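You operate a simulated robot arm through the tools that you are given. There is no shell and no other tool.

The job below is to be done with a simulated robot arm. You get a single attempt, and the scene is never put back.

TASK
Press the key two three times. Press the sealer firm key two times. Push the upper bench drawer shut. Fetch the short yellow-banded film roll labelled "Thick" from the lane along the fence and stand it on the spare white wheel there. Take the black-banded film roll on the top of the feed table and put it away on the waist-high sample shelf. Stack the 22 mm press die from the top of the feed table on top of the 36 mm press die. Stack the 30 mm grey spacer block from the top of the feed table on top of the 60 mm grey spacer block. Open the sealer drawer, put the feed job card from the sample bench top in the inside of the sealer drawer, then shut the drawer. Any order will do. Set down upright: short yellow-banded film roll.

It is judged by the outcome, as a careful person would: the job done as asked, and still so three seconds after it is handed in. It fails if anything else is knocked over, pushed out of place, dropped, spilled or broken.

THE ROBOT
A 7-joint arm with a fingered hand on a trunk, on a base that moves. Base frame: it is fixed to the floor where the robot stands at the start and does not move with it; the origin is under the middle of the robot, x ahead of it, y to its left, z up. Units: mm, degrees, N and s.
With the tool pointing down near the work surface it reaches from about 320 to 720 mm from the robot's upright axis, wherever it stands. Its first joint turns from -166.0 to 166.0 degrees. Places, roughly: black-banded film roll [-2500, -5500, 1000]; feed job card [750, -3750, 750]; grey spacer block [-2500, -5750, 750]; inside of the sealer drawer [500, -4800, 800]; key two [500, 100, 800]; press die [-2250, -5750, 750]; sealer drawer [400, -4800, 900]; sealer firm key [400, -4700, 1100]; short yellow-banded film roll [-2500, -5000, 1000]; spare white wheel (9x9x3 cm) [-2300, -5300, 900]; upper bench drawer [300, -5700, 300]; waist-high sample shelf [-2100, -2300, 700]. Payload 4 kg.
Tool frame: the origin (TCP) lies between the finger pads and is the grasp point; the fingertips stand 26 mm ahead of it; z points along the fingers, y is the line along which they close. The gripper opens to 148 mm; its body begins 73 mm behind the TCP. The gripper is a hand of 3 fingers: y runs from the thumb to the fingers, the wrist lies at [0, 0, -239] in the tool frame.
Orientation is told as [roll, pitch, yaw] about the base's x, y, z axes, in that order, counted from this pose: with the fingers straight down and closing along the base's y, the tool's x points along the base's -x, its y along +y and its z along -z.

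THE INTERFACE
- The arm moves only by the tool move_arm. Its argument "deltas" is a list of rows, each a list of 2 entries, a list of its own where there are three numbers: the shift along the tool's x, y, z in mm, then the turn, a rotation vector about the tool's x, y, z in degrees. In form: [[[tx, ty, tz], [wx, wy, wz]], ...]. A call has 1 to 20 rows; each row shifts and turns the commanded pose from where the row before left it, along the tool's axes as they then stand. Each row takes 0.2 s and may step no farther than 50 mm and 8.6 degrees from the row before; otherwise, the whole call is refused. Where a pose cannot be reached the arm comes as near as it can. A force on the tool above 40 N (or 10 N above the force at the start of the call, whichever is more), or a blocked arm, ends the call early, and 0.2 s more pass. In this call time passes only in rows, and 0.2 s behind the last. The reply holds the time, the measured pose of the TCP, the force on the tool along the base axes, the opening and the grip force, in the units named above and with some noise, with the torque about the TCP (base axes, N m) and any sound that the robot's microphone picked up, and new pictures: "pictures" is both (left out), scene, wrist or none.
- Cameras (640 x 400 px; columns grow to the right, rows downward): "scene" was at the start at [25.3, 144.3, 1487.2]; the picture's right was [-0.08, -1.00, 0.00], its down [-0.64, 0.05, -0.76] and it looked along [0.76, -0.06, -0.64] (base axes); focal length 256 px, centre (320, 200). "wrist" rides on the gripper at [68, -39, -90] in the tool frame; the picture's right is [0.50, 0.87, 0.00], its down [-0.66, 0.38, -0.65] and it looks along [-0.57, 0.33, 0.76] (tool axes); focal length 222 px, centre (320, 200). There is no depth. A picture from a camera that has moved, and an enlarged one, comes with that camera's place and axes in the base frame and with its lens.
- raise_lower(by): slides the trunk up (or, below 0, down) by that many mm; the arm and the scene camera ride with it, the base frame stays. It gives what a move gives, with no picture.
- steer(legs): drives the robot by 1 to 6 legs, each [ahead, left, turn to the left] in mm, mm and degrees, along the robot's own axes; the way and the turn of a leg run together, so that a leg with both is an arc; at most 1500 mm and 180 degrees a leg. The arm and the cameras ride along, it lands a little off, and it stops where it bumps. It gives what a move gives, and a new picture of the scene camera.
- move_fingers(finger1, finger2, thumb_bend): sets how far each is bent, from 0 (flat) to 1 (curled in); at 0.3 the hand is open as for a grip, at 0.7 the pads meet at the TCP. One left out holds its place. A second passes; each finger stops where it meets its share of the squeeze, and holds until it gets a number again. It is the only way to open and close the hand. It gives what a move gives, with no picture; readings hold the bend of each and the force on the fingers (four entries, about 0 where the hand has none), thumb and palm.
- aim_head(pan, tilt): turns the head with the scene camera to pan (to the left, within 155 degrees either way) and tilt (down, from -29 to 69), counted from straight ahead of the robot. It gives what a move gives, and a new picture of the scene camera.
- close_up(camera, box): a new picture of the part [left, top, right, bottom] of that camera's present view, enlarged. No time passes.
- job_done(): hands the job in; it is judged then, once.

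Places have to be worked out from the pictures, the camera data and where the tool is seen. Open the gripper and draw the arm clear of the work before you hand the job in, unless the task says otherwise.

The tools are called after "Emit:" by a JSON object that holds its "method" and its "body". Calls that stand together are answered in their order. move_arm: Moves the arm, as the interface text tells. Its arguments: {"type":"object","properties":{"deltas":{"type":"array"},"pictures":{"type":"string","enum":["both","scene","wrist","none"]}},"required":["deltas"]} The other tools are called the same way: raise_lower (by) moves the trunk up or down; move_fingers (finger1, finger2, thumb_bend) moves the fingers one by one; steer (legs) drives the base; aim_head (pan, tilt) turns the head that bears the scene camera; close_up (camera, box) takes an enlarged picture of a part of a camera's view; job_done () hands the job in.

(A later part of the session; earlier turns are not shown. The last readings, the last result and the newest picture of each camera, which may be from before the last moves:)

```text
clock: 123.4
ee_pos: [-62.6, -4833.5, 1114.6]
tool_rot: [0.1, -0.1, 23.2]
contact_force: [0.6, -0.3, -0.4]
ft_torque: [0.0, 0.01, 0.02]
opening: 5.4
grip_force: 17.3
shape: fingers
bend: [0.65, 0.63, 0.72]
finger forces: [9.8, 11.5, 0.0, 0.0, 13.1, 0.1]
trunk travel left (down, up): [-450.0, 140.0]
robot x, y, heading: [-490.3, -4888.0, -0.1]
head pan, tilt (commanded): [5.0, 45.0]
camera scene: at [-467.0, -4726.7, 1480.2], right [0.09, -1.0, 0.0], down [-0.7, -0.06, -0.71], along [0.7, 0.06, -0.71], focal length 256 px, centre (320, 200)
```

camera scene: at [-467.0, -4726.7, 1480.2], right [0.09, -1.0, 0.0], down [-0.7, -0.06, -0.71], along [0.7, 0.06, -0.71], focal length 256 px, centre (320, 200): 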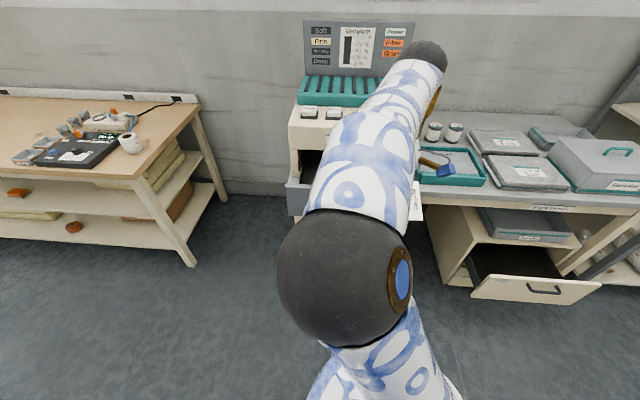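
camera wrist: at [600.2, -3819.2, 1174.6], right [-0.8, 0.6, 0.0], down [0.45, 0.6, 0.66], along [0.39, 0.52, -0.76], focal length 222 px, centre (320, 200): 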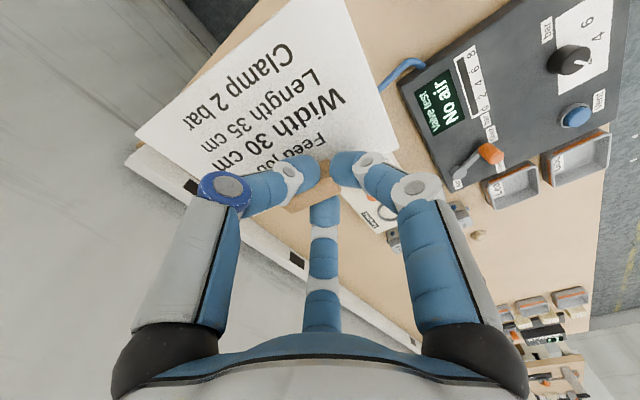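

Robot is in front of the open drawer, card hanging at the gripper. I roll 235 mm forward and look down into the drawer with the wrist camera.

Emit:
{"method": "steer", "body": {"legs": [[235, 0, 0]]}}

Emit:
{"method": "close_up", "body": {"camera": "wrist", "box": [0, 0, 640, 400]}}

```text
clock: 125.2
ee_pos: [174.1, -4832.2, 1114.5]
tool_rot: [0.1, -0.1, 23.3]
contact_force: [0.3, 0.1, -0.6]
ft_torque: [0.02, 0.0, 0.0]
opening: 5.2
grip_force: 17.3
shape: fingers
bend: [0.65, 0.63, 0.72]
finger forces: [9.8, 11.5, 0.0, 0.1, 13.0, 0.0]
trunk travel left (down, up): [-450.0, 140.0]
robot x, y, heading: [-254.3, -4887.3, -0.1]
head pan, tilt (commanded): [5.0, 45.0]
camera scene: at [-230.1, -4726.4, 1480.1], right [0.09, -1.0, 0.0], down [-0.7, -0.06, -0.71], along [0.7, 0.06, -0.71], focal length 256 px, centre (320, 200)
```

scene: 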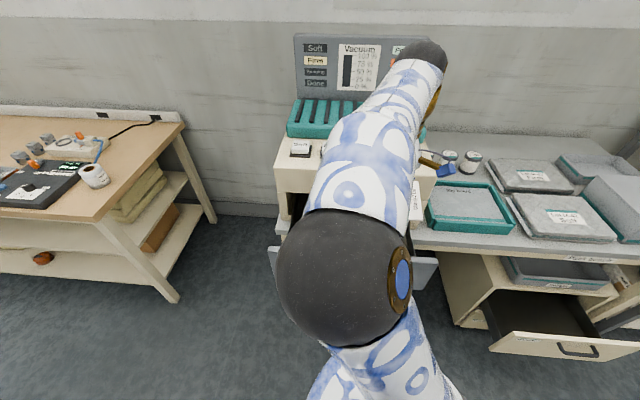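

```text
1.00 times, centred on (320, 200) of wrist (not enlarged: the box is as wide or as high as the picture)
camera zoom: at [125.9, -4895.1, 1203.9], right [-0.8, 0.6, 0.0], down [0.45, 0.6, 0.66], along [0.39, 0.53, -0.76], focal length 222 px, centre (320, 200)
```

zoom: 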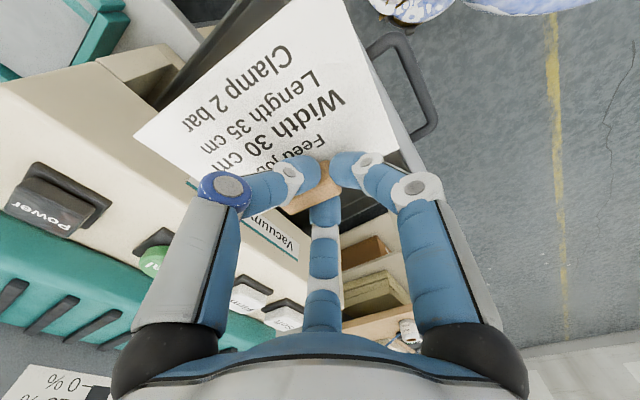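

The card hangs level below the hand, extending about 130×88 mm. I turn the hand to yaw 90° (its narrowest fit for the 198 mm gap) and move over the drawer centre at [222, −4771], lowering to z ≈ 1015 to inspect.

Emit:
{"method": "move_arm", "body": {"deltas": [[[0, 0, 0], [0, 0, -8.35]], [[0, 0, 0], [0, 0, -8.35]], [[0, 0, 0], [0, 0, -8.35]], [[0, 0, 0], [0, 0, -8.35]], [[0, 0, 0], [0, 0, -8.35]], [[0, 0, 0], [0, 0, -8.35]], [[0, 0, 0], [0, 0, -8.35]], [[0, 0, 0], [0, 0, -8.35]], [[-20, -16, 33], [0, 0, 0]], [[-20, -16, 33], [0, 0, 0]], [[-20, -16, 33], [0, 0, 0]]]}}

Emit:
{"method": "close_up", "body": {"camera": "scene", "box": [250, 110, 460, 290]}}

```text
clock: 127.6
ee_pos: [221.4, -4771.8, 1016.0]
tool_rot: [0.1, -0.2, 90.0]
contact_force: [0.0, -0.8, -0.4]
ft_torque: [0.01, -0.01, 0.03]
opening: 5.1
grip_force: 17.3
shape: fingers
bend: [0.65, 0.63, 0.72]
finger forces: [9.6, 11.5, 0.1, 0.0, 13.2, 0.1]
trunk travel left (down, up): [-450.0, 140.0]
robot x, y, heading: [-252.3, -4884.1, 0.1]
head pan, tilt (commanded): [5.0, 45.0]
camera scene: at [-230.2, -4726.4, 1480.2], right [0.09, -1.0, 0.0], down [-0.7, -0.06, -0.71], along [0.7, 0.06, -0.71], focal length 256 px, centre (320, 200)
camera wrist: at [260.3, -4840.1, 1105.1], right [-0.87, -0.5, 0.0], down [-0.38, 0.65, 0.66], along [-0.33, 0.57, -0.76], focal length 222 px, centre (320, 200)
```

scene: 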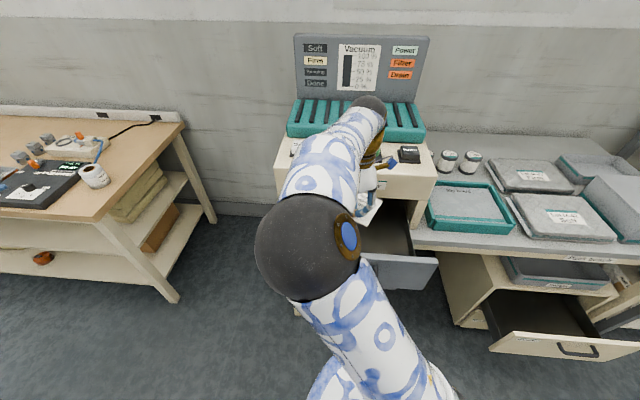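
wrist: 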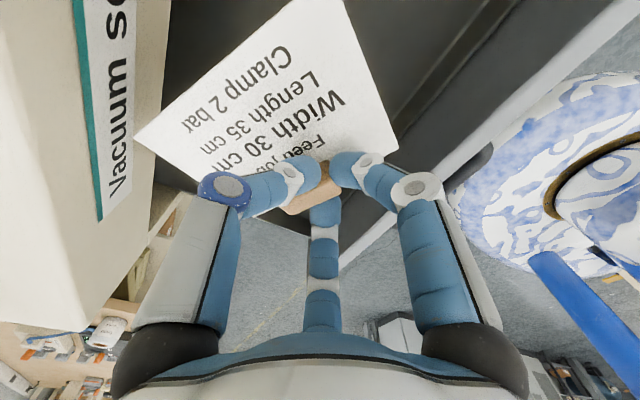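

```text
2.22 times, centred on (355, 200) of scene
camera zoom: at [-230.2, -4726.4, 1480.2], right [0.09, -1.0, 0.0], down [-0.7, -0.06, -0.71], along [0.7, 0.06, -0.71], focal length 569 px, centre (242, 200)
```

zoom: 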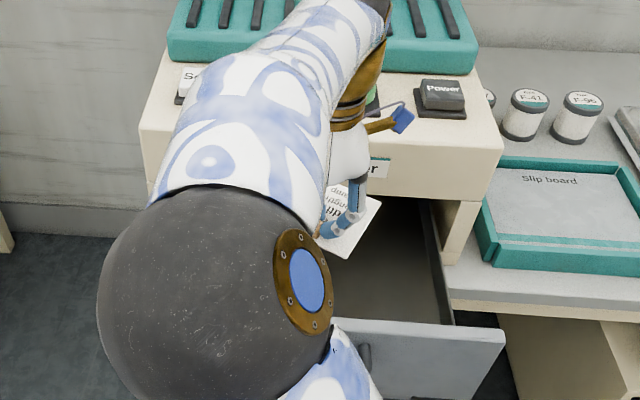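

The drawer interior is partly visible. I zoom both views to check panel edge, floor and clearances.

Emit:
{"method": "close_up", "body": {"camera": "wrist", "box": [340, 0, 640, 280]}}

Emit:
{"method": "close_up", "body": {"camera": "scene", "box": [340, 170, 450, 300]}}

```text
1.43 times, centred on (490, 140) of wrist
camera zoom: at [260.3, -4840.1, 1105.1], right [-0.87, -0.5, 0.0], down [-0.38, 0.65, 0.66], along [-0.33, 0.57, -0.76], focal length 317 px, centre (77, 286)
```

zoom: 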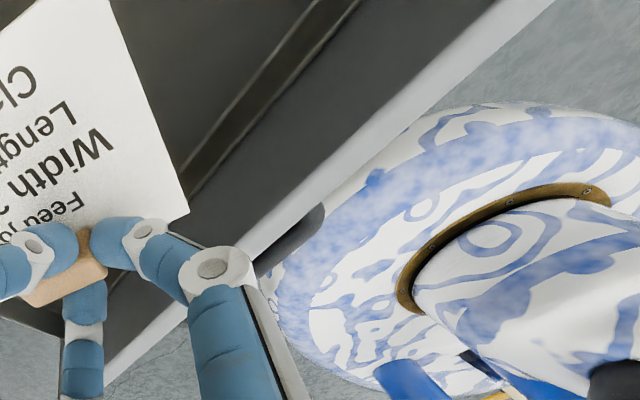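

```text
3.08 times, centred on (395, 235) of scene
camera zoom: at [-230.2, -4726.4, 1480.2], right [0.09, -1.0, 0.0], down [-0.7, -0.06, -0.71], along [0.7, 0.06, -0.71], focal length 788 px, centre (89, 92)
```

zoom: 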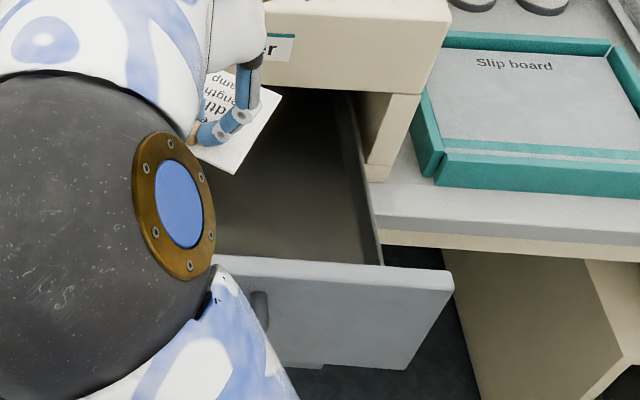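

The panel top works out at z ≈ 959, front face x ≈ 122. I zoom tighter to see the drawer floor and inner wall.

Emit:
{"method": "close_up", "body": {"camera": "wrist", "box": [390, 0, 560, 130]}}

Emit:
{"method": "close_up", "body": {"camera": "scene", "box": [365, 190, 425, 270]}}

```text
3.08 times, centred on (475, 65) of wrist
camera zoom: at [260.3, -4840.1, 1105.1], right [-0.87, -0.5, 0.0], down [-0.38, 0.65, 0.66], along [-0.33, 0.57, -0.76], focal length 684 px, centre (-157, 615)
```

zoom: 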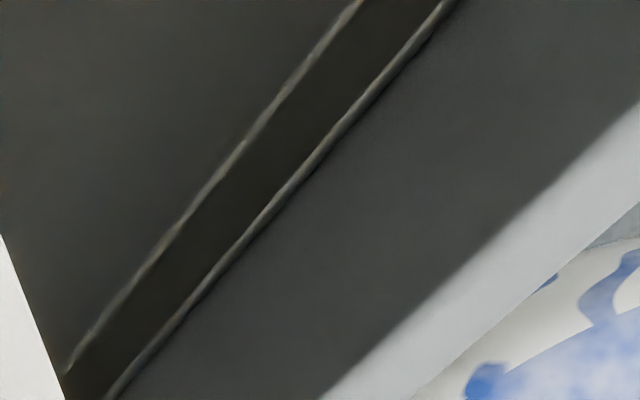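

```text
5.00 times, centred on (395, 230) of scene
camera zoom: at [-230.2, -4726.4, 1480.2], right [0.09, -1.0, 0.0], down [-0.7, -0.06, -0.71], along [0.7, 0.06, -0.71], focal length 1281 px, centre (-55, 50)
```

zoom: 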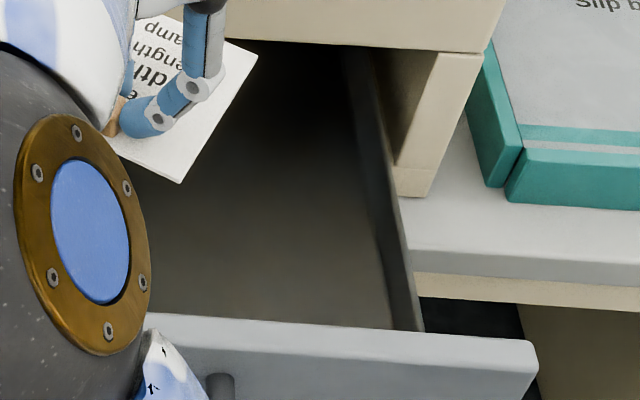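

The drawer box is shallow: floor at z ≈ 862, inner rim ≈ 893, so the palm stays above the front panel. I shift 21 mm towards the panel to clear the sealer body with the thumb, and lower to z ≈ 912.

Emit:
{"method": "move_arm", "body": {"deltas": [[[0, 21, 0], [0, 0, 0]], [[0, 0, 35], [0, 0, 0]], [[0, 0, 35], [0, 0, 0]], [[0, 0, 34], [0, 0, 0]]]}}

Emit:
{"method": "close_up", "body": {"camera": "scene", "box": [310, 140, 430, 270]}}

```text
clock: 128.6
ee_pos: [200.9, -4772.8, 910.0]
tool_rot: [-0.1, -0.2, 89.9]
contact_force: [-0.6, 0.1, -0.5]
ft_torque: [-0.01, 0.01, -0.01]
opening: 4.9
grip_force: 17.0
shape: fingers
bend: [0.65, 0.63, 0.73]
finger forces: [9.3, 11.7, 0.0, 0.0, 13.4, 0.0]
trunk travel left (down, up): [-450.0, 140.0]
robot x, y, heading: [-252.4, -4883.8, 0.3]
head pan, tilt (commanded): [5.0, 45.0]
camera scene: at [-230.3, -4726.5, 1480.2], right [0.09, -1.0, 0.0], down [-0.7, -0.06, -0.71], along [0.7, 0.06, -0.71], focal length 256 px, centre (320, 200)
camera wrist: at [239.1, -4840.8, 1000.4], right [-0.87, -0.5, 0.0], down [-0.38, 0.65, 0.66], along [-0.33, 0.57, -0.76], focal length 222 px, centre (320, 200)
```

scene: 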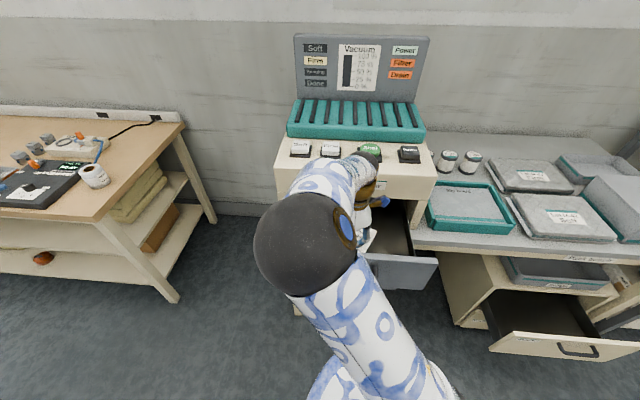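
wrist: 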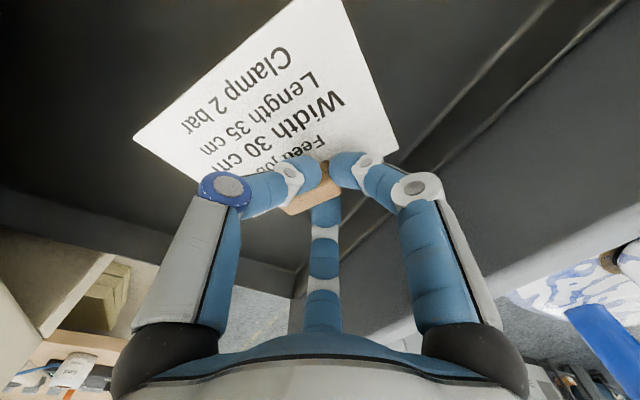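

```text
3.08 times, centred on (370, 205) of scene
camera zoom: at [-230.3, -4726.5, 1480.2], right [0.09, -1.0, 0.0], down [-0.7, -0.06, -0.71], along [0.7, 0.06, -0.71], focal length 788 px, centre (166, 185)
```

zoom: 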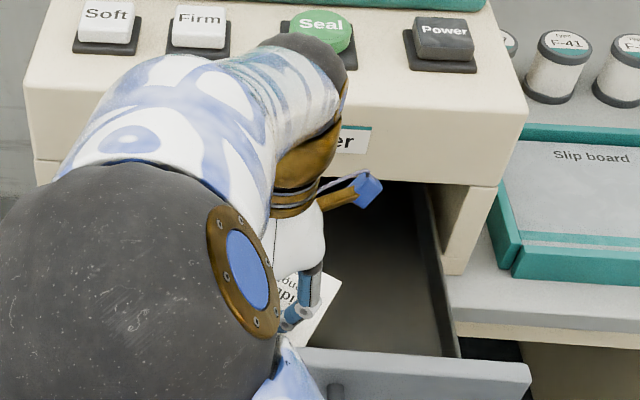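

Everything is inside the drawer outline. I lower in small steps until the card meets the floor.

Emit:
{"method": "move_arm", "body": {"deltas": [[[0, 0, 6], [0, 0, 0]], [[0, 0, 4], [0, 0, 0]]], "pictures": "wrist"}}

```text
clock: 129.2
ee_pos: [200.9, -4773.5, 901.3]
tool_rot: [0.0, -0.2, 90.1]
contact_force: [0.2, -0.6, 0.4]
ft_torque: [-0.01, 0.02, -0.03]
opening: 4.6
grip_force: 17.2
shape: fingers
bend: [0.65, 0.63, 0.73]
finger forces: [9.3, 11.7, 0.0, 0.1, 13.5, 0.0]
trunk travel left (down, up): [-450.0, 140.0]
robot x, y, heading: [-249.0, -4886.3, 0.1]
head pan, tilt (commanded): [5.0, 45.0]
camera wrist: at [238.8, -4840.2, 990.5], right [-0.87, -0.5, 0.0], down [-0.38, 0.65, 0.66], along [-0.33, 0.57, -0.76], focal length 222 px, centre (320, 200)
```

wrist: 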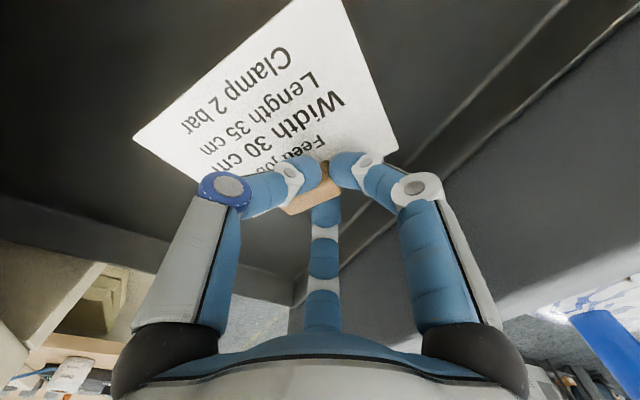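

Triangulating the floor edge gives z ≈ 859, so about 8 mm remain. I continue in 2.5 mm steps with force watch.

Emit:
{"method": "move_arm", "body": {"deltas": [[[0, 0, 2.5], [0, 0, 0]], [[0, 0, 2.5], [0, 0, 0]], [[0, 0, 2], [0, 0, 0]]], "pictures": "wrist"}}

```text
clock: 130.0
ee_pos: [200.6, -4772.3, 895.7]
tool_rot: [0.0, -0.2, 90.0]
contact_force: [-0.3, -1.0, 0.1]
ft_torque: [0.0, 0.0, -0.04]
opening: 4.8
grip_force: 17.3
shape: fingers
bend: [0.65, 0.63, 0.73]
finger forces: [9.1, 11.7, 0.0, 0.0, 13.5, 0.0]
trunk travel left (down, up): [-450.0, 140.0]
robot x, y, heading: [-252.7, -4884.2, 0.1]
head pan, tilt (commanded): [5.0, 45.0]
camera wrist: at [238.8, -4839.7, 984.1], right [-0.87, -0.5, 0.0], down [-0.38, 0.65, 0.66], along [-0.33, 0.57, -0.76], focal length 222 px, centre (320, 200)
```

wrist: 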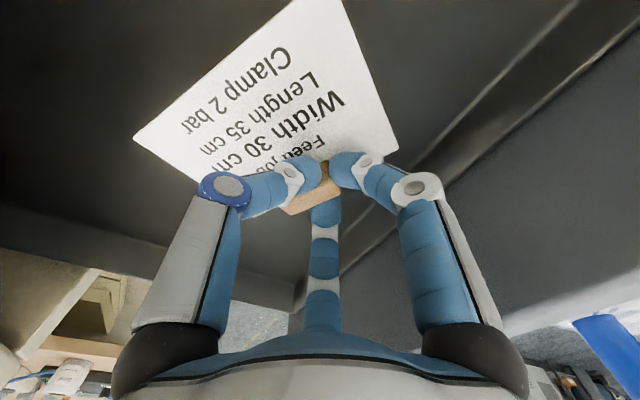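

Still no contact at TCP z 894. I lower another few millimetres.

Emit:
{"method": "move_arm", "body": {"deltas": [[[0, 0, 2], [0, 0, 0]], [[0, 0, 2], [0, 0, 0]], [[0, 0, 2], [0, 0, 0]]], "pictures": "wrist"}}

```text
clock: 130.8
ee_pos: [201.2, -4772.0, 888.3]
tool_rot: [-0.1, -0.2, 90.0]
contact_force: [0.1, 0.8, 0.1]
ft_torque: [0.03, 0.02, -0.01]
opening: 4.7
grip_force: 17.8
shape: fingers
bend: [0.65, 0.63, 0.73]
finger forces: [9.1, 11.8, 0.1, 0.0, 13.5, 0.1]
trunk travel left (down, up): [-450.0, 140.0]
robot x, y, heading: [-251.6, -4881.1, 0.2]
head pan, tilt (commanded): [5.0, 45.0]
camera wrist: at [238.6, -4839.7, 978.3], right [-0.87, -0.5, 0.0], down [-0.38, 0.65, 0.66], along [-0.33, 0.57, -0.76], focal length 222 px, centre (320, 200)
```

wrist: 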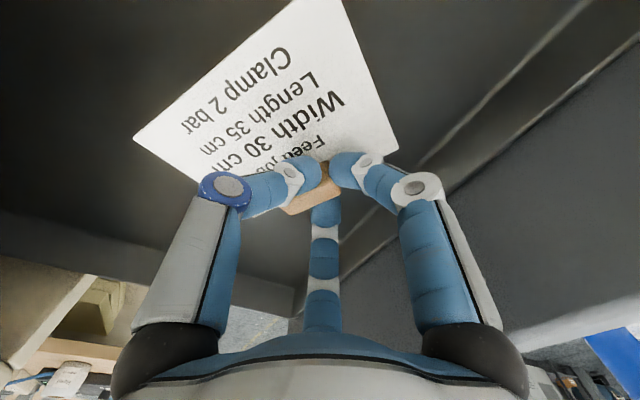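

No contact yet; re-triangulating suggests the floor may be as low as 843. I keep lowering gently.

Emit:
{"method": "move_arm", "body": {"deltas": [[[0, 0, 2.5], [0, 0, 0]], [[0, 0, 2.5], [0, 0, 0]], [[0, 0, 2.5], [0, 0, 0]]], "pictures": "wrist"}}

Emit:
{"method": "close_up", "body": {"camera": "scene", "box": [330, 170, 440, 270]}}

```text
clock: 131.6
ee_pos: [200.5, -4772.4, 880.5]
tool_rot: [-0.1, -0.2, 90.0]
contact_force: [0.1, 0.6, 0.3]
ft_torque: [0.0, 0.0, 0.02]
opening: 4.7
grip_force: 17.0
shape: fingers
bend: [0.65, 0.63, 0.73]
finger forces: [9.2, 11.7, 0.0, 0.0, 13.5, 0.0]
trunk travel left (down, up): [-450.0, 140.0]
robot x, y, heading: [-250.3, -4885.0, 0.1]
head pan, tilt (commanded): [5.0, 45.0]
camera wrist: at [238.4, -4839.7, 970.9], right [-0.87, -0.5, 0.0], down [-0.38, 0.65, 0.66], along [-0.33, 0.57, -0.76], focal length 222 px, centre (320, 200)
```

wrist: 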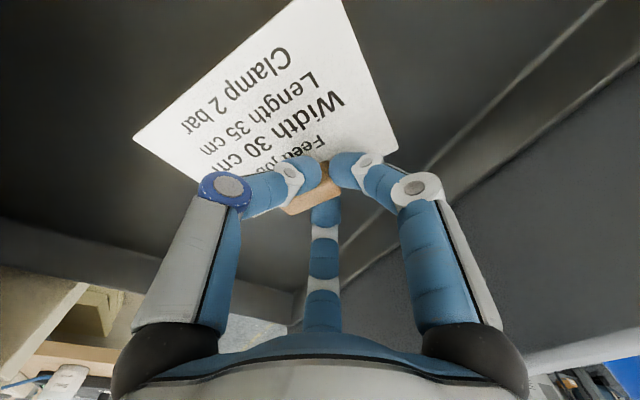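

```text
4.00 times, centred on (385, 220) of scene
camera zoom: at [-230.3, -4726.4, 1480.1], right [0.09, -1.0, 0.0], down [-0.7, -0.06, -0.71], along [0.7, 0.06, -0.71], focal length 1024 px, centre (60, 120)
```

zoom: 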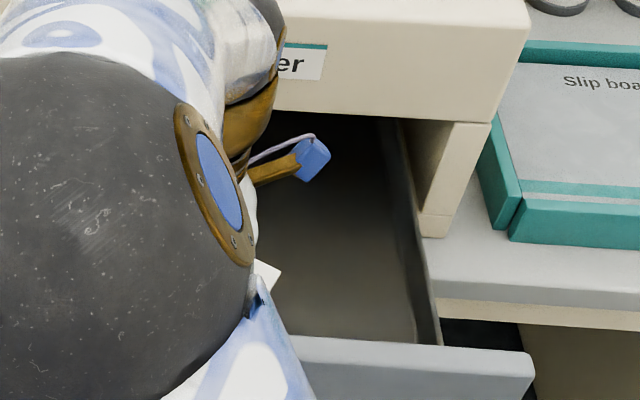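

The floor line now solves to about z 845, so contact is near. I shift 5 mm off the panel and lower another 5 mm.

Emit:
{"method": "move_arm", "body": {"deltas": [[[0, -5, 1], [0, 0, 0]], [[0, 0, 2], [0, 0, 0]], [[0, 0, 2], [0, 0, 0]]], "pictures": "none"}}

```text
clock: 132.4
ee_pos: [206.2, -4773.5, 876.7]
tool_rot: [-0.1, -0.2, 90.1]
contact_force: [1.7, -4.5, 13.2]
ft_torque: [0.03, 0.12, -0.01]
opening: 4.7
grip_force: 22.1
shape: fingers
bend: [0.65, 0.62, 0.73]
finger forces: [12.3, 13.3, 0.0, 0.1, 18.5, 0.1]
trunk travel left (down, up): [-450.0, 140.0]
robot x, y, heading: [-250.6, -4882.8, 0.2]
head pan, tilt (commanded): [5.0, 45.0]
```

The card is on the floor (13 N). I relax 2 mm and open the digits.

Emit:
{"method": "move_arm", "body": {"deltas": [[[0, 0, -2], [0, 0, 0]]], "pictures": "none"}}

Emit:
{"method": "move_fingers", "body": {"finger1": 0.52, "finger2": 0.52, "thumb_bend": 0.52}}

Emit:
{"method": "close_up", "body": {"camera": "wrist", "box": [0, 0, 640, 400]}}

```text
clock: 132.8
ee_pos: [205.8, -4772.6, 877.4]
tool_rot: [0.0, 0.0, 90.1]
contact_force: [-0.9, -2.2, 3.5]
ft_torque: [0.04, 0.07, -0.01]
opening: 4.5
grip_force: 19.4
shape: fingers
bend: [0.65, 0.62, 0.73]
finger forces: [10.7, 12.6, 0.0, 0.0, 14.7, 0.1]
trunk travel left (down, up): [-450.0, 140.0]
robot x, y, heading: [-254.6, -4883.6, -0.2]
head pan, tilt (commanded): [5.0, 45.0]
```

```text
clock: 133.8
ee_pos: [205.1, -4771.7, 878.2]
tool_rot: [-0.1, -0.2, 90.2]
contact_force: [-1.0, 4.8, 21.8]
ft_torque: [-0.09, -0.24, 0.16]
opening: 43.8
grip_force: 10.7
shape: fingers
bend: [0.55, 0.52, 0.54]
finger forces: [9.5, 0.1, 0.0, 0.1, 12.4, 0.0]
trunk travel left (down, up): [-450.0, 140.0]
robot x, y, heading: [-250.0, -4885.8, 0.2]
head pan, tilt (commanded): [5.0, 45.0]
```

```text
1.00 times, centred on (320, 200) of wrist (not enlarged: the box is as wide or as high as the picture)
camera zoom: at [242.7, -4838.6, 968.7], right [-0.87, -0.5, 0.0], down [-0.38, 0.65, 0.65], along [-0.33, 0.57, -0.76], focal length 222 px, centre (320, 200)
```

zoom: 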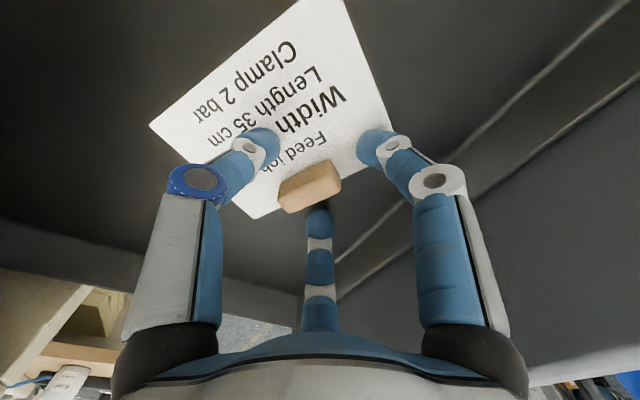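

The block is free; the opened tips press on the floor a bit. I lift straight up out of the drawer.

Emit:
{"method": "move_arm", "body": {"deltas": [[[0, 0, -6], [0, 0, 0]], [[0, 0, -10], [0, 0, 0]], [[0, 0, -35], [0, 0, 0]], [[0, 0, -45], [0, 0, 0]], [[0, 0, -45], [0, 0, 0]], [[0, 0, -45], [0, 0, 0]]]}}

```text
clock: 135.2
ee_pos: [205.5, -4771.9, 1065.5]
tool_rot: [-0.1, -0.2, 90.0]
contact_force: [-0.1, 0.1, 0.0]
ft_torque: [0.02, 0.02, -0.02]
opening: 55.1
grip_force: 0.0
shape: fingers
bend: [0.52, 0.52, 0.52]
finger forces: [0.0, 0.0, 0.2, 0.1, 0.1, 0.0]
trunk travel left (down, up): [-450.0, 140.0]
robot x, y, heading: [-250.2, -4886.9, 0.1]
head pan, tilt (commanded): [5.0, 45.0]
camera scene: at [-230.4, -4726.5, 1480.1], right [0.09, -1.0, 0.0], down [-0.7, -0.06, -0.71], along [0.7, 0.06, -0.71], focal length 256 px, centre (320, 200)
camera wrist: at [242.8, -4839.2, 1154.9], right [-0.87, -0.5, 0.0], down [-0.38, 0.65, 0.66], along [-0.33, 0.57, -0.76], focal length 222 px, centre (320, 200)
```

scene: 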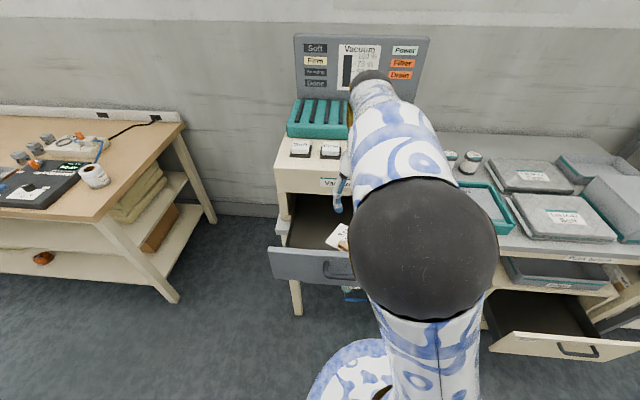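
wrist: 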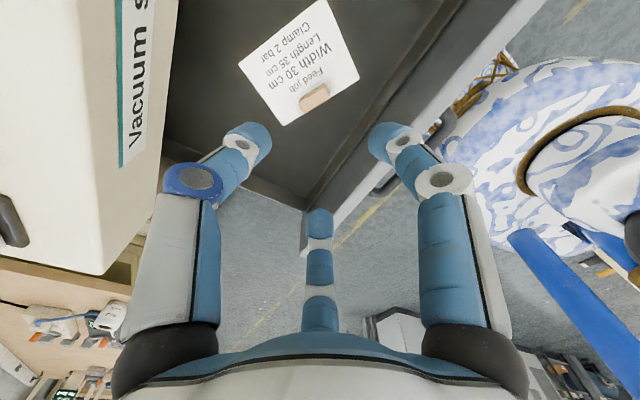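

The feed job card lies flat inside the drawer. Now I back off 270 mm to bring the hand in front of the handle and push the drawer shut.

Emit:
{"method": "steer", "body": {"legs": [[-275, 0, 0]]}}

Emit:
{"method": "move_arm", "body": {"deltas": [[[0, 0, 42], [0, 0, 0]], [[0, 0, 42], [0, 0, 0]], [[0, 0, 42], [0, 0, 0]], [[0, 0, 42], [0, 0, 0]]]}}

Emit:
{"method": "close_up", "body": {"camera": "scene", "box": [250, 100, 450, 260]}}

```text
clock: 137.1
ee_pos: [-72.7, -4772.0, 1064.0]
tool_rot: [-0.2, -0.2, 90.0]
contact_force: [0.6, 0.0, 0.7]
ft_torque: [0.04, -0.03, -0.01]
opening: 54.9
grip_force: 0.1
shape: fingers
bend: [0.52, 0.52, 0.52]
finger forces: [0.0, 0.0, 0.0, 0.0, 0.0, 0.0]
trunk travel left (down, up): [-450.0, 140.0]
robot x, y, heading: [-530.3, -4885.1, -0.1]
head pan, tilt (commanded): [5.0, 45.0]
camera scene: at [-507.8, -4726.9, 1480.2], right [0.09, -1.0, 0.0], down [-0.7, -0.06, -0.71], along [0.7, 0.06, -0.71], focal length 256 px, centre (320, 200)
```

scene: 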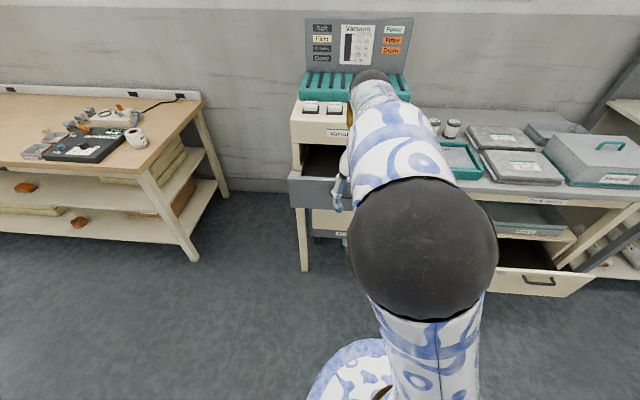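

```text
clock: 138.1
ee_pos: [-70.9, -4771.8, 896.5]
tool_rot: [-0.1, 0.0, 90.1]
contact_force: [0.0, 0.7, 0.5]
ft_torque: [-0.01, 0.02, 0.0]
opening: 54.9
grip_force: 0.2
shape: fingers
bend: [0.52, 0.52, 0.52]
finger forces: [0.0, 0.0, 0.0, 0.1, 0.0, 0.0]
trunk travel left (down, up): [-450.0, 140.0]
robot x, y, heading: [-529.4, -4884.1, 0.3]
head pan, tilt (commanded): [5.0, 45.0]
camera scene: at [-507.4, -4726.8, 1480.2], right [0.09, -1.0, 0.0], down [-0.7, -0.06, -0.71], along [0.7, 0.06, -0.71], focal length 256 px, centre (320, 200)
camera wrist: at [-33.8, -4840.2, 985.7], right [-0.87, -0.5, 0.0], down [-0.38, 0.65, 0.66], along [-0.33, 0.57, -0.76], focal length 222 px, centre (320, 200)
```

scene: 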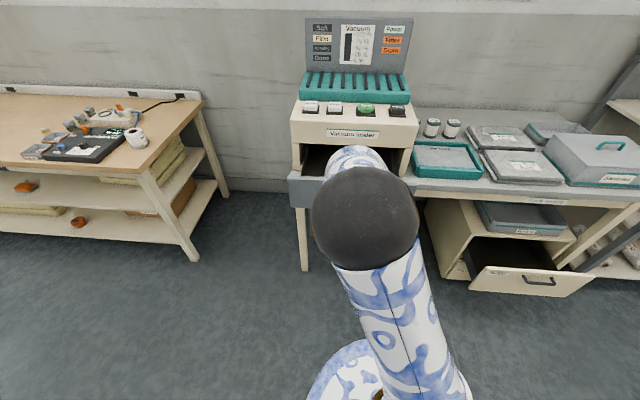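
wrist: 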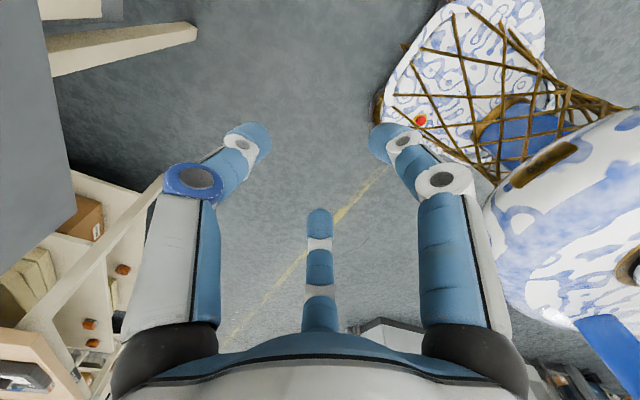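

```text
2.50 times, centred on (350, 180) of scene
camera zoom: at [-507.4, -4726.8, 1480.2], right [0.09, -1.0, 0.0], down [-0.7, -0.06, -0.71], along [0.7, 0.06, -0.71], focal length 640 px, centre (245, 250)
```

zoom: 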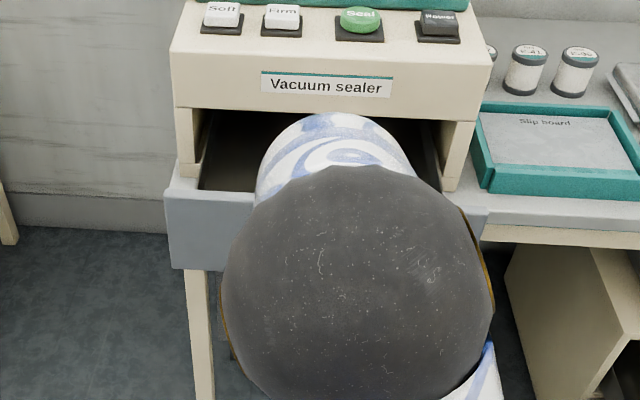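

The hand is in front of the handle. I drive 200 mm forward to push the drawer most of the way.

Emit:
{"method": "steer", "body": {"legs": [[200, 0, 0]]}}

Emit:
{"method": "close_up", "body": {"camera": "wrist", "box": [0, 0, 640, 400]}}

```text
clock: 139.7
ee_pos: [129.3, -4772.3, 895.6]
tool_rot: [0.0, -0.2, 90.1]
contact_force: [0.8, 0.4, 0.3]
ft_torque: [-0.02, 0.0, 0.01]
opening: 55.3
grip_force: 0.1
shape: fingers
bend: [0.52, 0.52, 0.52]
finger forces: [0.1, 0.0, 0.0, 0.0, 0.0, 0.0]
trunk travel left (down, up): [-450.0, 140.0]
robot x, y, heading: [-332.0, -4884.1, 0.2]
head pan, tilt (commanded): [5.0, 45.0]
camera scene: at [-306.0, -4726.6, 1480.1], right [0.09, -1.0, 0.0], down [-0.7, -0.06, -0.71], along [0.7, 0.06, -0.71], focal length 256 px, centre (320, 200)
```

scene: 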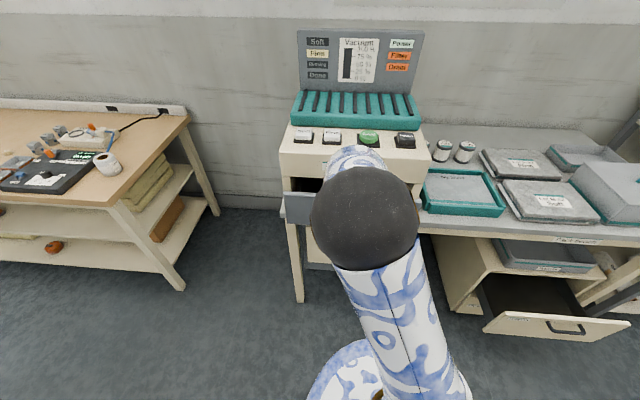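

```text
1.00 times, centred on (320, 200) of wrist (not enlarged: the box is as wide or as high as the picture)
camera zoom: at [167.6, -4839.5, 986.0], right [-0.87, -0.5, 0.0], down [-0.38, 0.65, 0.66], along [-0.33, 0.57, -0.76], focal length 222 px, centre (320, 200)
```

zoom: 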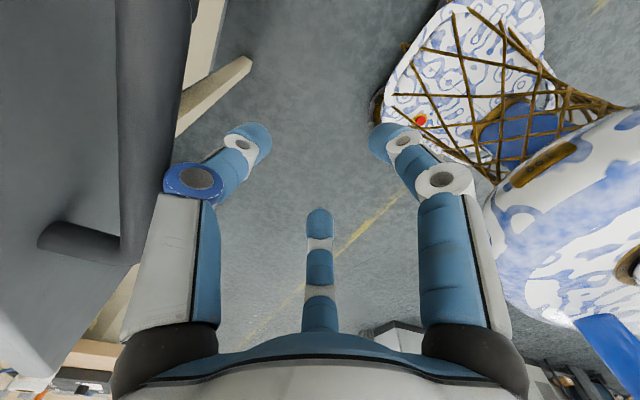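

The thumb is on the bar and the drawer follows. I push a further 50 mm with the base, then finish with the arm under force watch.

Emit:
{"method": "steer", "body": {"legs": [[50, 0, 0]]}}

Emit:
{"method": "move_arm", "body": {"deltas": [[[0, -6, 0], [0, 0, 0]], [[0, -6, 0], [0, 0, 0]], [[0, -6, 0], [0, 0, 0]], [[0, -5, 0], [0, 0, 0]], [[0, -5, 0], [0, 0, 0]], [[0, -4, 0], [0, 0, 0]], [[0, -4, 0], [0, 0, 0]]]}}

```text
clock: 140.7
ee_pos: [180.4, -4771.4, 897.1]
tool_rot: [-0.1, 0.0, 90.1]
contact_force: [0.8, 0.1, -0.7]
ft_torque: [-0.02, 0.02, -0.03]
opening: 55.5
grip_force: 0.2
shape: fingers
bend: [0.52, 0.52, 0.52]
finger forces: [0.0, 0.0, 0.1, 0.1, 0.0, 0.0]
trunk travel left (down, up): [-450.0, 140.0]
robot x, y, heading: [-274.1, -4883.7, 0.3]
head pan, tilt (commanded): [5.0, 45.0]
camera scene: at [-255.6, -4726.4, 1480.1], right [0.09, -1.0, 0.0], down [-0.7, -0.06, -0.71], along [0.7, 0.06, -0.71], focal length 256 px, centre (320, 200)
```

scene: 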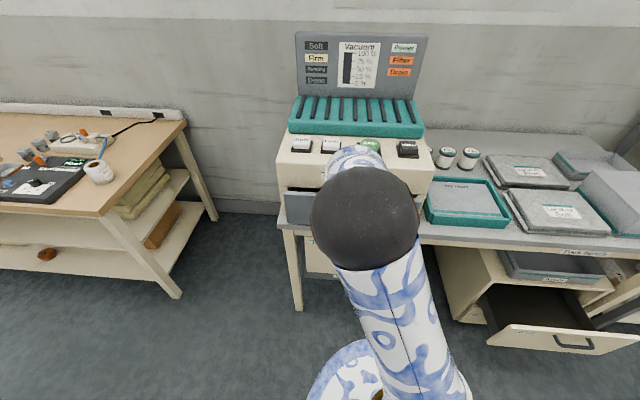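

```text
clock: 142.2
ee_pos: [213.2, -4771.8, 897.6]
tool_rot: [0.0, -0.2, 90.1]
contact_force: [-14.7, -0.6, 7.4]
ft_torque: [0.03, -0.8, -0.09]
opening: 51.2
grip_force: 8.0
shape: fingers
bend: [0.52, 0.52, 0.52]
finger forces: [0.0, 0.0, 0.0, 0.1, 16.1, 0.0]
trunk travel left (down, up): [-450.0, 140.0]
robot x, y, heading: [-275.0, -4882.7, 0.2]
head pan, tilt (commanded): [5.0, 45.0]
camera scene: at [-258.6, -4726.8, 1480.4], right [0.09, -1.0, 0.0], down [-0.7, -0.06, -0.71], along [0.71, 0.06, -0.71], focal length 256 px, centre (320, 200)
camera wrist: at [251.6, -4839.6, 986.9], right [-0.87, -0.5, 0.0], down [-0.38, 0.65, 0.66], along [-0.33, 0.57, -0.76], focal length 222 px, centre (320, 200)
```

scene: 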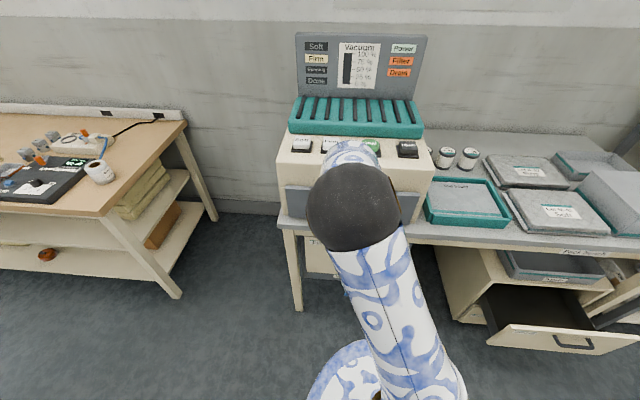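
wrist: 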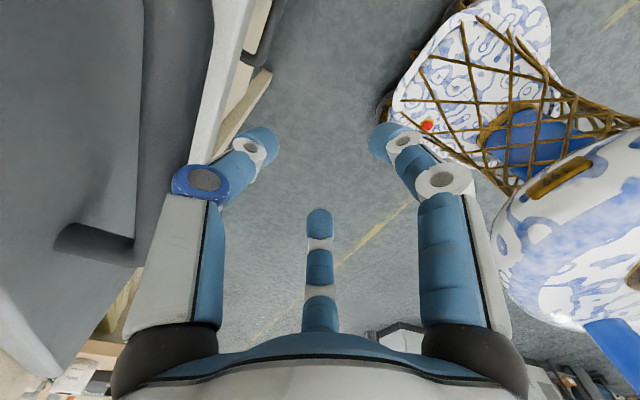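

Force rose to 15 N at TCP x 213 — the drawer is at its stop. I draw the hand back, drive away, and check.

Emit:
{"method": "move_arm", "body": {"deltas": [[[0, 20, 0], [0, 0, 0]], [[0, 40, 0], [0, 0, 0]], [[0, 30, -40], [0, 0, 0]], [[0, 0, -45], [0, 0, 0]], [[0, 0, -45], [0, 0, 0]], [[0, 0, -45], [0, 0, 0]]], "pictures": "none"}}

Emit:
{"method": "steer", "body": {"legs": [[-250, -250, 0]]}}

Emit:
{"method": "close_up", "body": {"camera": "scene", "box": [150, 80, 400, 260]}}

```text
clock: 143.7
ee_pos: [124.8, -4772.7, 1071.7]
tool_rot: [-0.1, 0.0, 90.1]
contact_force: [-0.1, -0.1, 0.2]
ft_torque: [0.02, 0.0, -0.02]
opening: 55.1
grip_force: 0.1
shape: fingers
bend: [0.52, 0.52, 0.52]
finger forces: [0.1, 0.1, 0.0, 0.0, 0.0, 0.1]
trunk travel left (down, up): [-450.0, 140.0]
robot x, y, heading: [-274.4, -4882.6, 0.3]
head pan, tilt (commanded): [5.0, 45.0]
```

```text
clock: 145.9
ee_pos: [-123.7, -5024.9, 1071.6]
tool_rot: [-0.1, -0.1, 90.0]
contact_force: [0.6, -0.3, -0.3]
ft_torque: [-0.05, -0.03, -0.01]
opening: 55.3
grip_force: 0.1
shape: fingers
bend: [0.52, 0.52, 0.52]
finger forces: [0.1, 0.0, 0.0, 0.0, 0.1, 0.1]
trunk travel left (down, up): [-450.0, 140.0]
robot x, y, heading: [-528.8, -5134.7, -0.1]
head pan, tilt (commanded): [5.0, 45.0]
camera scene: at [-505.6, -4978.0, 1480.2], right [0.09, -1.0, 0.0], down [-0.7, -0.06, -0.71], along [0.7, 0.06, -0.71], focal length 256 px, centre (320, 200)
```

scene: 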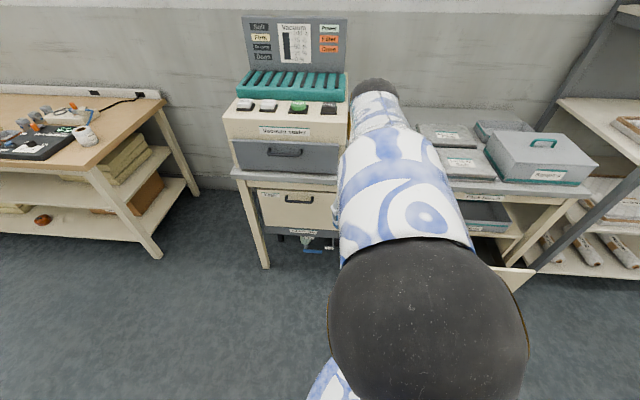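

```text
2.22 times, centred on (275, 170) of scene
camera zoom: at [-505.6, -4978.0, 1480.2], right [0.09, -1.0, 0.0], down [-0.7, -0.06, -0.71], along [0.7, 0.06, -0.71], focal length 569 px, centre (420, 267)
```

zoom: 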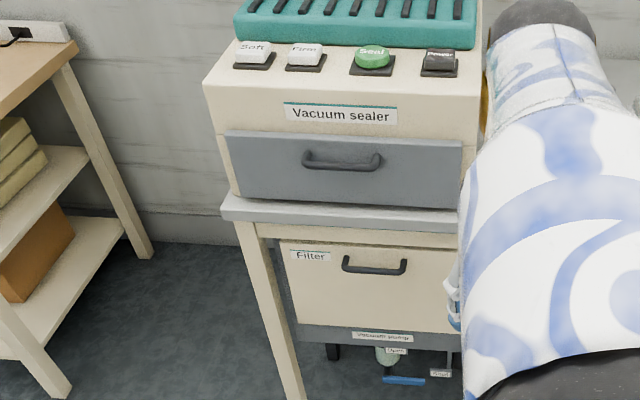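

Sealer drawer is fully shut. Next the upper bench drawer: I drive 500 mm to the right and look.

Emit:
{"method": "steer", "body": {"legs": [[-150, -650, 0]]}}

Emit:
{"method": "aim_head", "body": {"pan": 20, "tilt": 42}}

Emit:
{"method": "aim_head", "body": {"pan": -25, "tilt": 35}}

```text
clock: 149.7
ee_pos: [-275.1, -5687.6, 1069.2]
tool_rot: [0.0, -0.1, 89.7]
contact_force: [0.0, -0.4, 0.2]
ft_torque: [0.0, -0.01, -0.01]
opening: 55.2
grip_force: 0.1
shape: fingers
bend: [0.52, 0.52, 0.52]
finger forces: [0.0, 0.1, 0.0, 0.0, 0.0, 0.0]
trunk travel left (down, up): [-450.0, 140.0]
robot x, y, heading: [-674.8, -5798.0, -0.3]
head pan, tilt (commanded): [5.0, 45.0]
camera scene: at [-656.2, -5639.2, 1480.2], right [0.08, -1.0, 0.0], down [-0.7, -0.06, -0.71], along [0.7, 0.06, -0.71], focal length 256 px, centre (320, 200)
```

scene: 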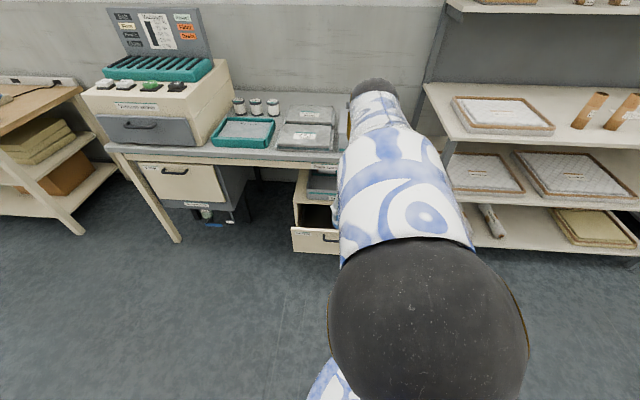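

```text
clock: 150.4
ee_pos: [-274.9, -5688.5, 1071.3]
tool_rot: [-0.1, -0.1, 89.7]
contact_force: [0.4, -0.6, 0.8]
ft_torque: [0.0, -0.01, 0.0]
opening: 55.2
grip_force: 0.1
shape: fingers
bend: [0.52, 0.52, 0.52]
finger forces: [0.0, 0.1, 0.0, 0.0, 0.1, 0.0]
trunk travel left (down, up): [-450.0, 140.0]
robot x, y, heading: [-675.9, -5791.8, -0.5]
head pan, tilt (commanded): [20.0, 42.0]
camera scene: at [-658.5, -5617.7, 1484.4], right [0.34, -0.94, 0.0], down [-0.63, -0.23, -0.74], along [0.7, 0.25, -0.67], focal length 256 px, centre (320, 200)
```

scene: 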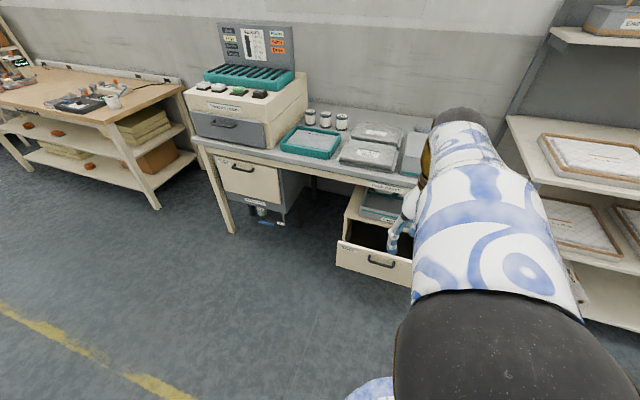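

```text
clock: 151.6
ee_pos: [-275.6, -5687.3, 1071.1]
tool_rot: [-0.1, -0.1, 89.6]
contact_force: [-0.2, -0.1, 0.5]
ft_torque: [-0.01, 0.0, -0.03]
opening: 55.2
grip_force: 0.1
shape: fingers
bend: [0.52, 0.52, 0.52]
finger forces: [0.1, 0.0, 0.0, 0.0, 0.1, 0.0]
trunk travel left (down, up): [-450.0, 140.0]
robot x, y, heading: [-682.1, -5795.1, -0.2]
head pan, tilt (commanded): [-25.0, 35.0]
camera scene: at [-657.6, -5683.4, 1495.0], right [-0.43, -0.9, 0.0], down [-0.52, 0.24, -0.82], along [0.74, -0.35, -0.57], focal length 256 px, centre (320, 200)
```

scene: 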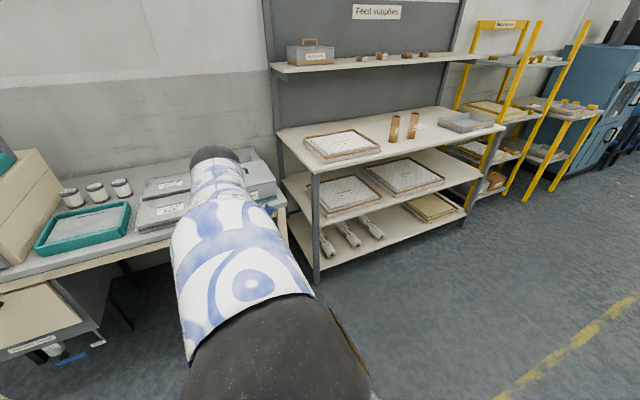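

The open drawer is under the bench at y ≈ −5665. I turn the head back and zoom in to see which drawer is open.

Emit:
{"method": "steer", "body": {"legs": [[0, -230, 0.3]]}}

Emit:
{"method": "aim_head", "body": {"pan": 25, "tilt": 42}}

Emit:
{"method": "close_up", "body": {"camera": "scene", "box": [220, 160, 420, 320]}}

```text
clock: 153.3
ee_pos: [-276.7, -5916.3, 1071.4]
tool_rot: [0.0, -0.3, 90.1]
contact_force: [-0.2, 1.0, -0.3]
ft_torque: [0.03, 0.03, -0.01]
opening: 55.0
grip_force: 0.1
shape: fingers
bend: [0.52, 0.52, 0.52]
finger forces: [0.0, 0.1, 0.0, 0.1, 0.0, 0.0]
trunk travel left (down, up): [-450.0, 140.0]
robot x, y, heading: [-679.2, -6027.6, 0.1]
head pan, tilt (commanded): [-25.0, 35.0]
camera scene: at [-658.8, -5914.6, 1495.0], right [-0.42, -0.91, 0.0], down [-0.52, 0.24, -0.82], along [0.74, -0.34, -0.57], focal length 256 px, centre (320, 200)
```

scene: 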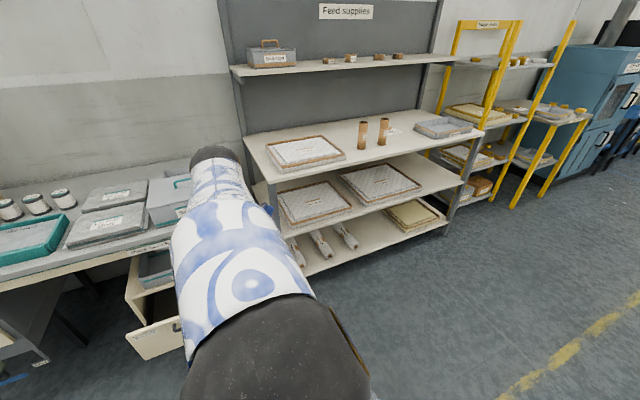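

```text
clock: 154.5
ee_pos: [-276.3, -5917.5, 1071.1]
tool_rot: [-0.1, -0.1, 90.1]
contact_force: [-0.6, -0.1, -0.5]
ft_torque: [-0.01, 0.01, 0.01]
opening: 55.3
grip_force: 0.1
shape: fingers
bend: [0.52, 0.52, 0.52]
finger forces: [0.0, 0.0, 0.1, 0.0, 0.0, 0.1]
trunk travel left (down, up): [-450.0, 140.0]
robot x, y, heading: [-678.9, -6034.1, -0.2]
head pan, tilt (commanded): [25.0, 42.0]
camera scene: at [-663.0, -5841.9, 1484.5], right [0.42, -0.91, 0.0], down [-0.61, -0.28, -0.74], along [0.67, 0.31, -0.67], focal length 256 px, centre (320, 200)
```

scene: 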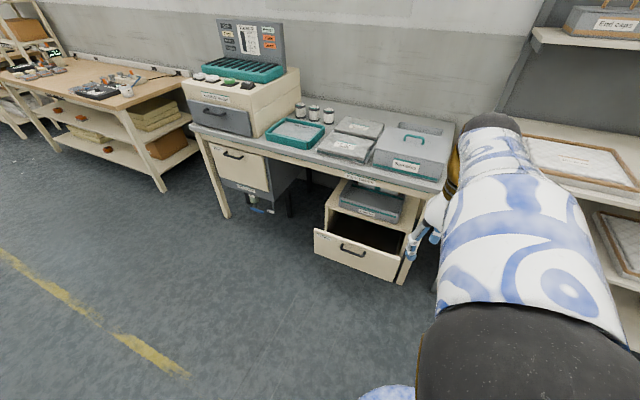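

```text
2.50 times, centred on (320, 240) of scene
camera zoom: at [-663.0, -5841.9, 1484.5], right [0.42, -0.91, 0.0], down [-0.61, -0.28, -0.74], along [0.67, 0.31, -0.67], focal length 640 px, centre (320, 100)
```

zoom: 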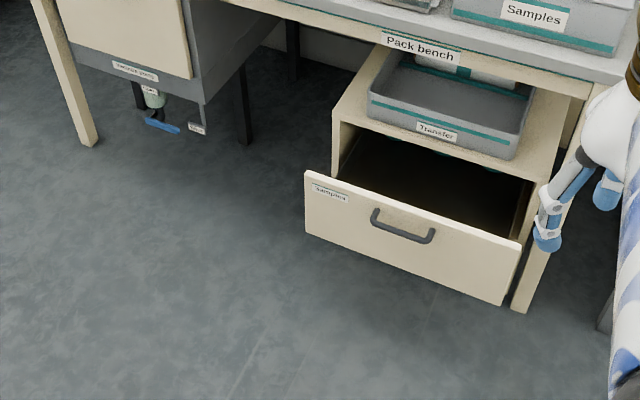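

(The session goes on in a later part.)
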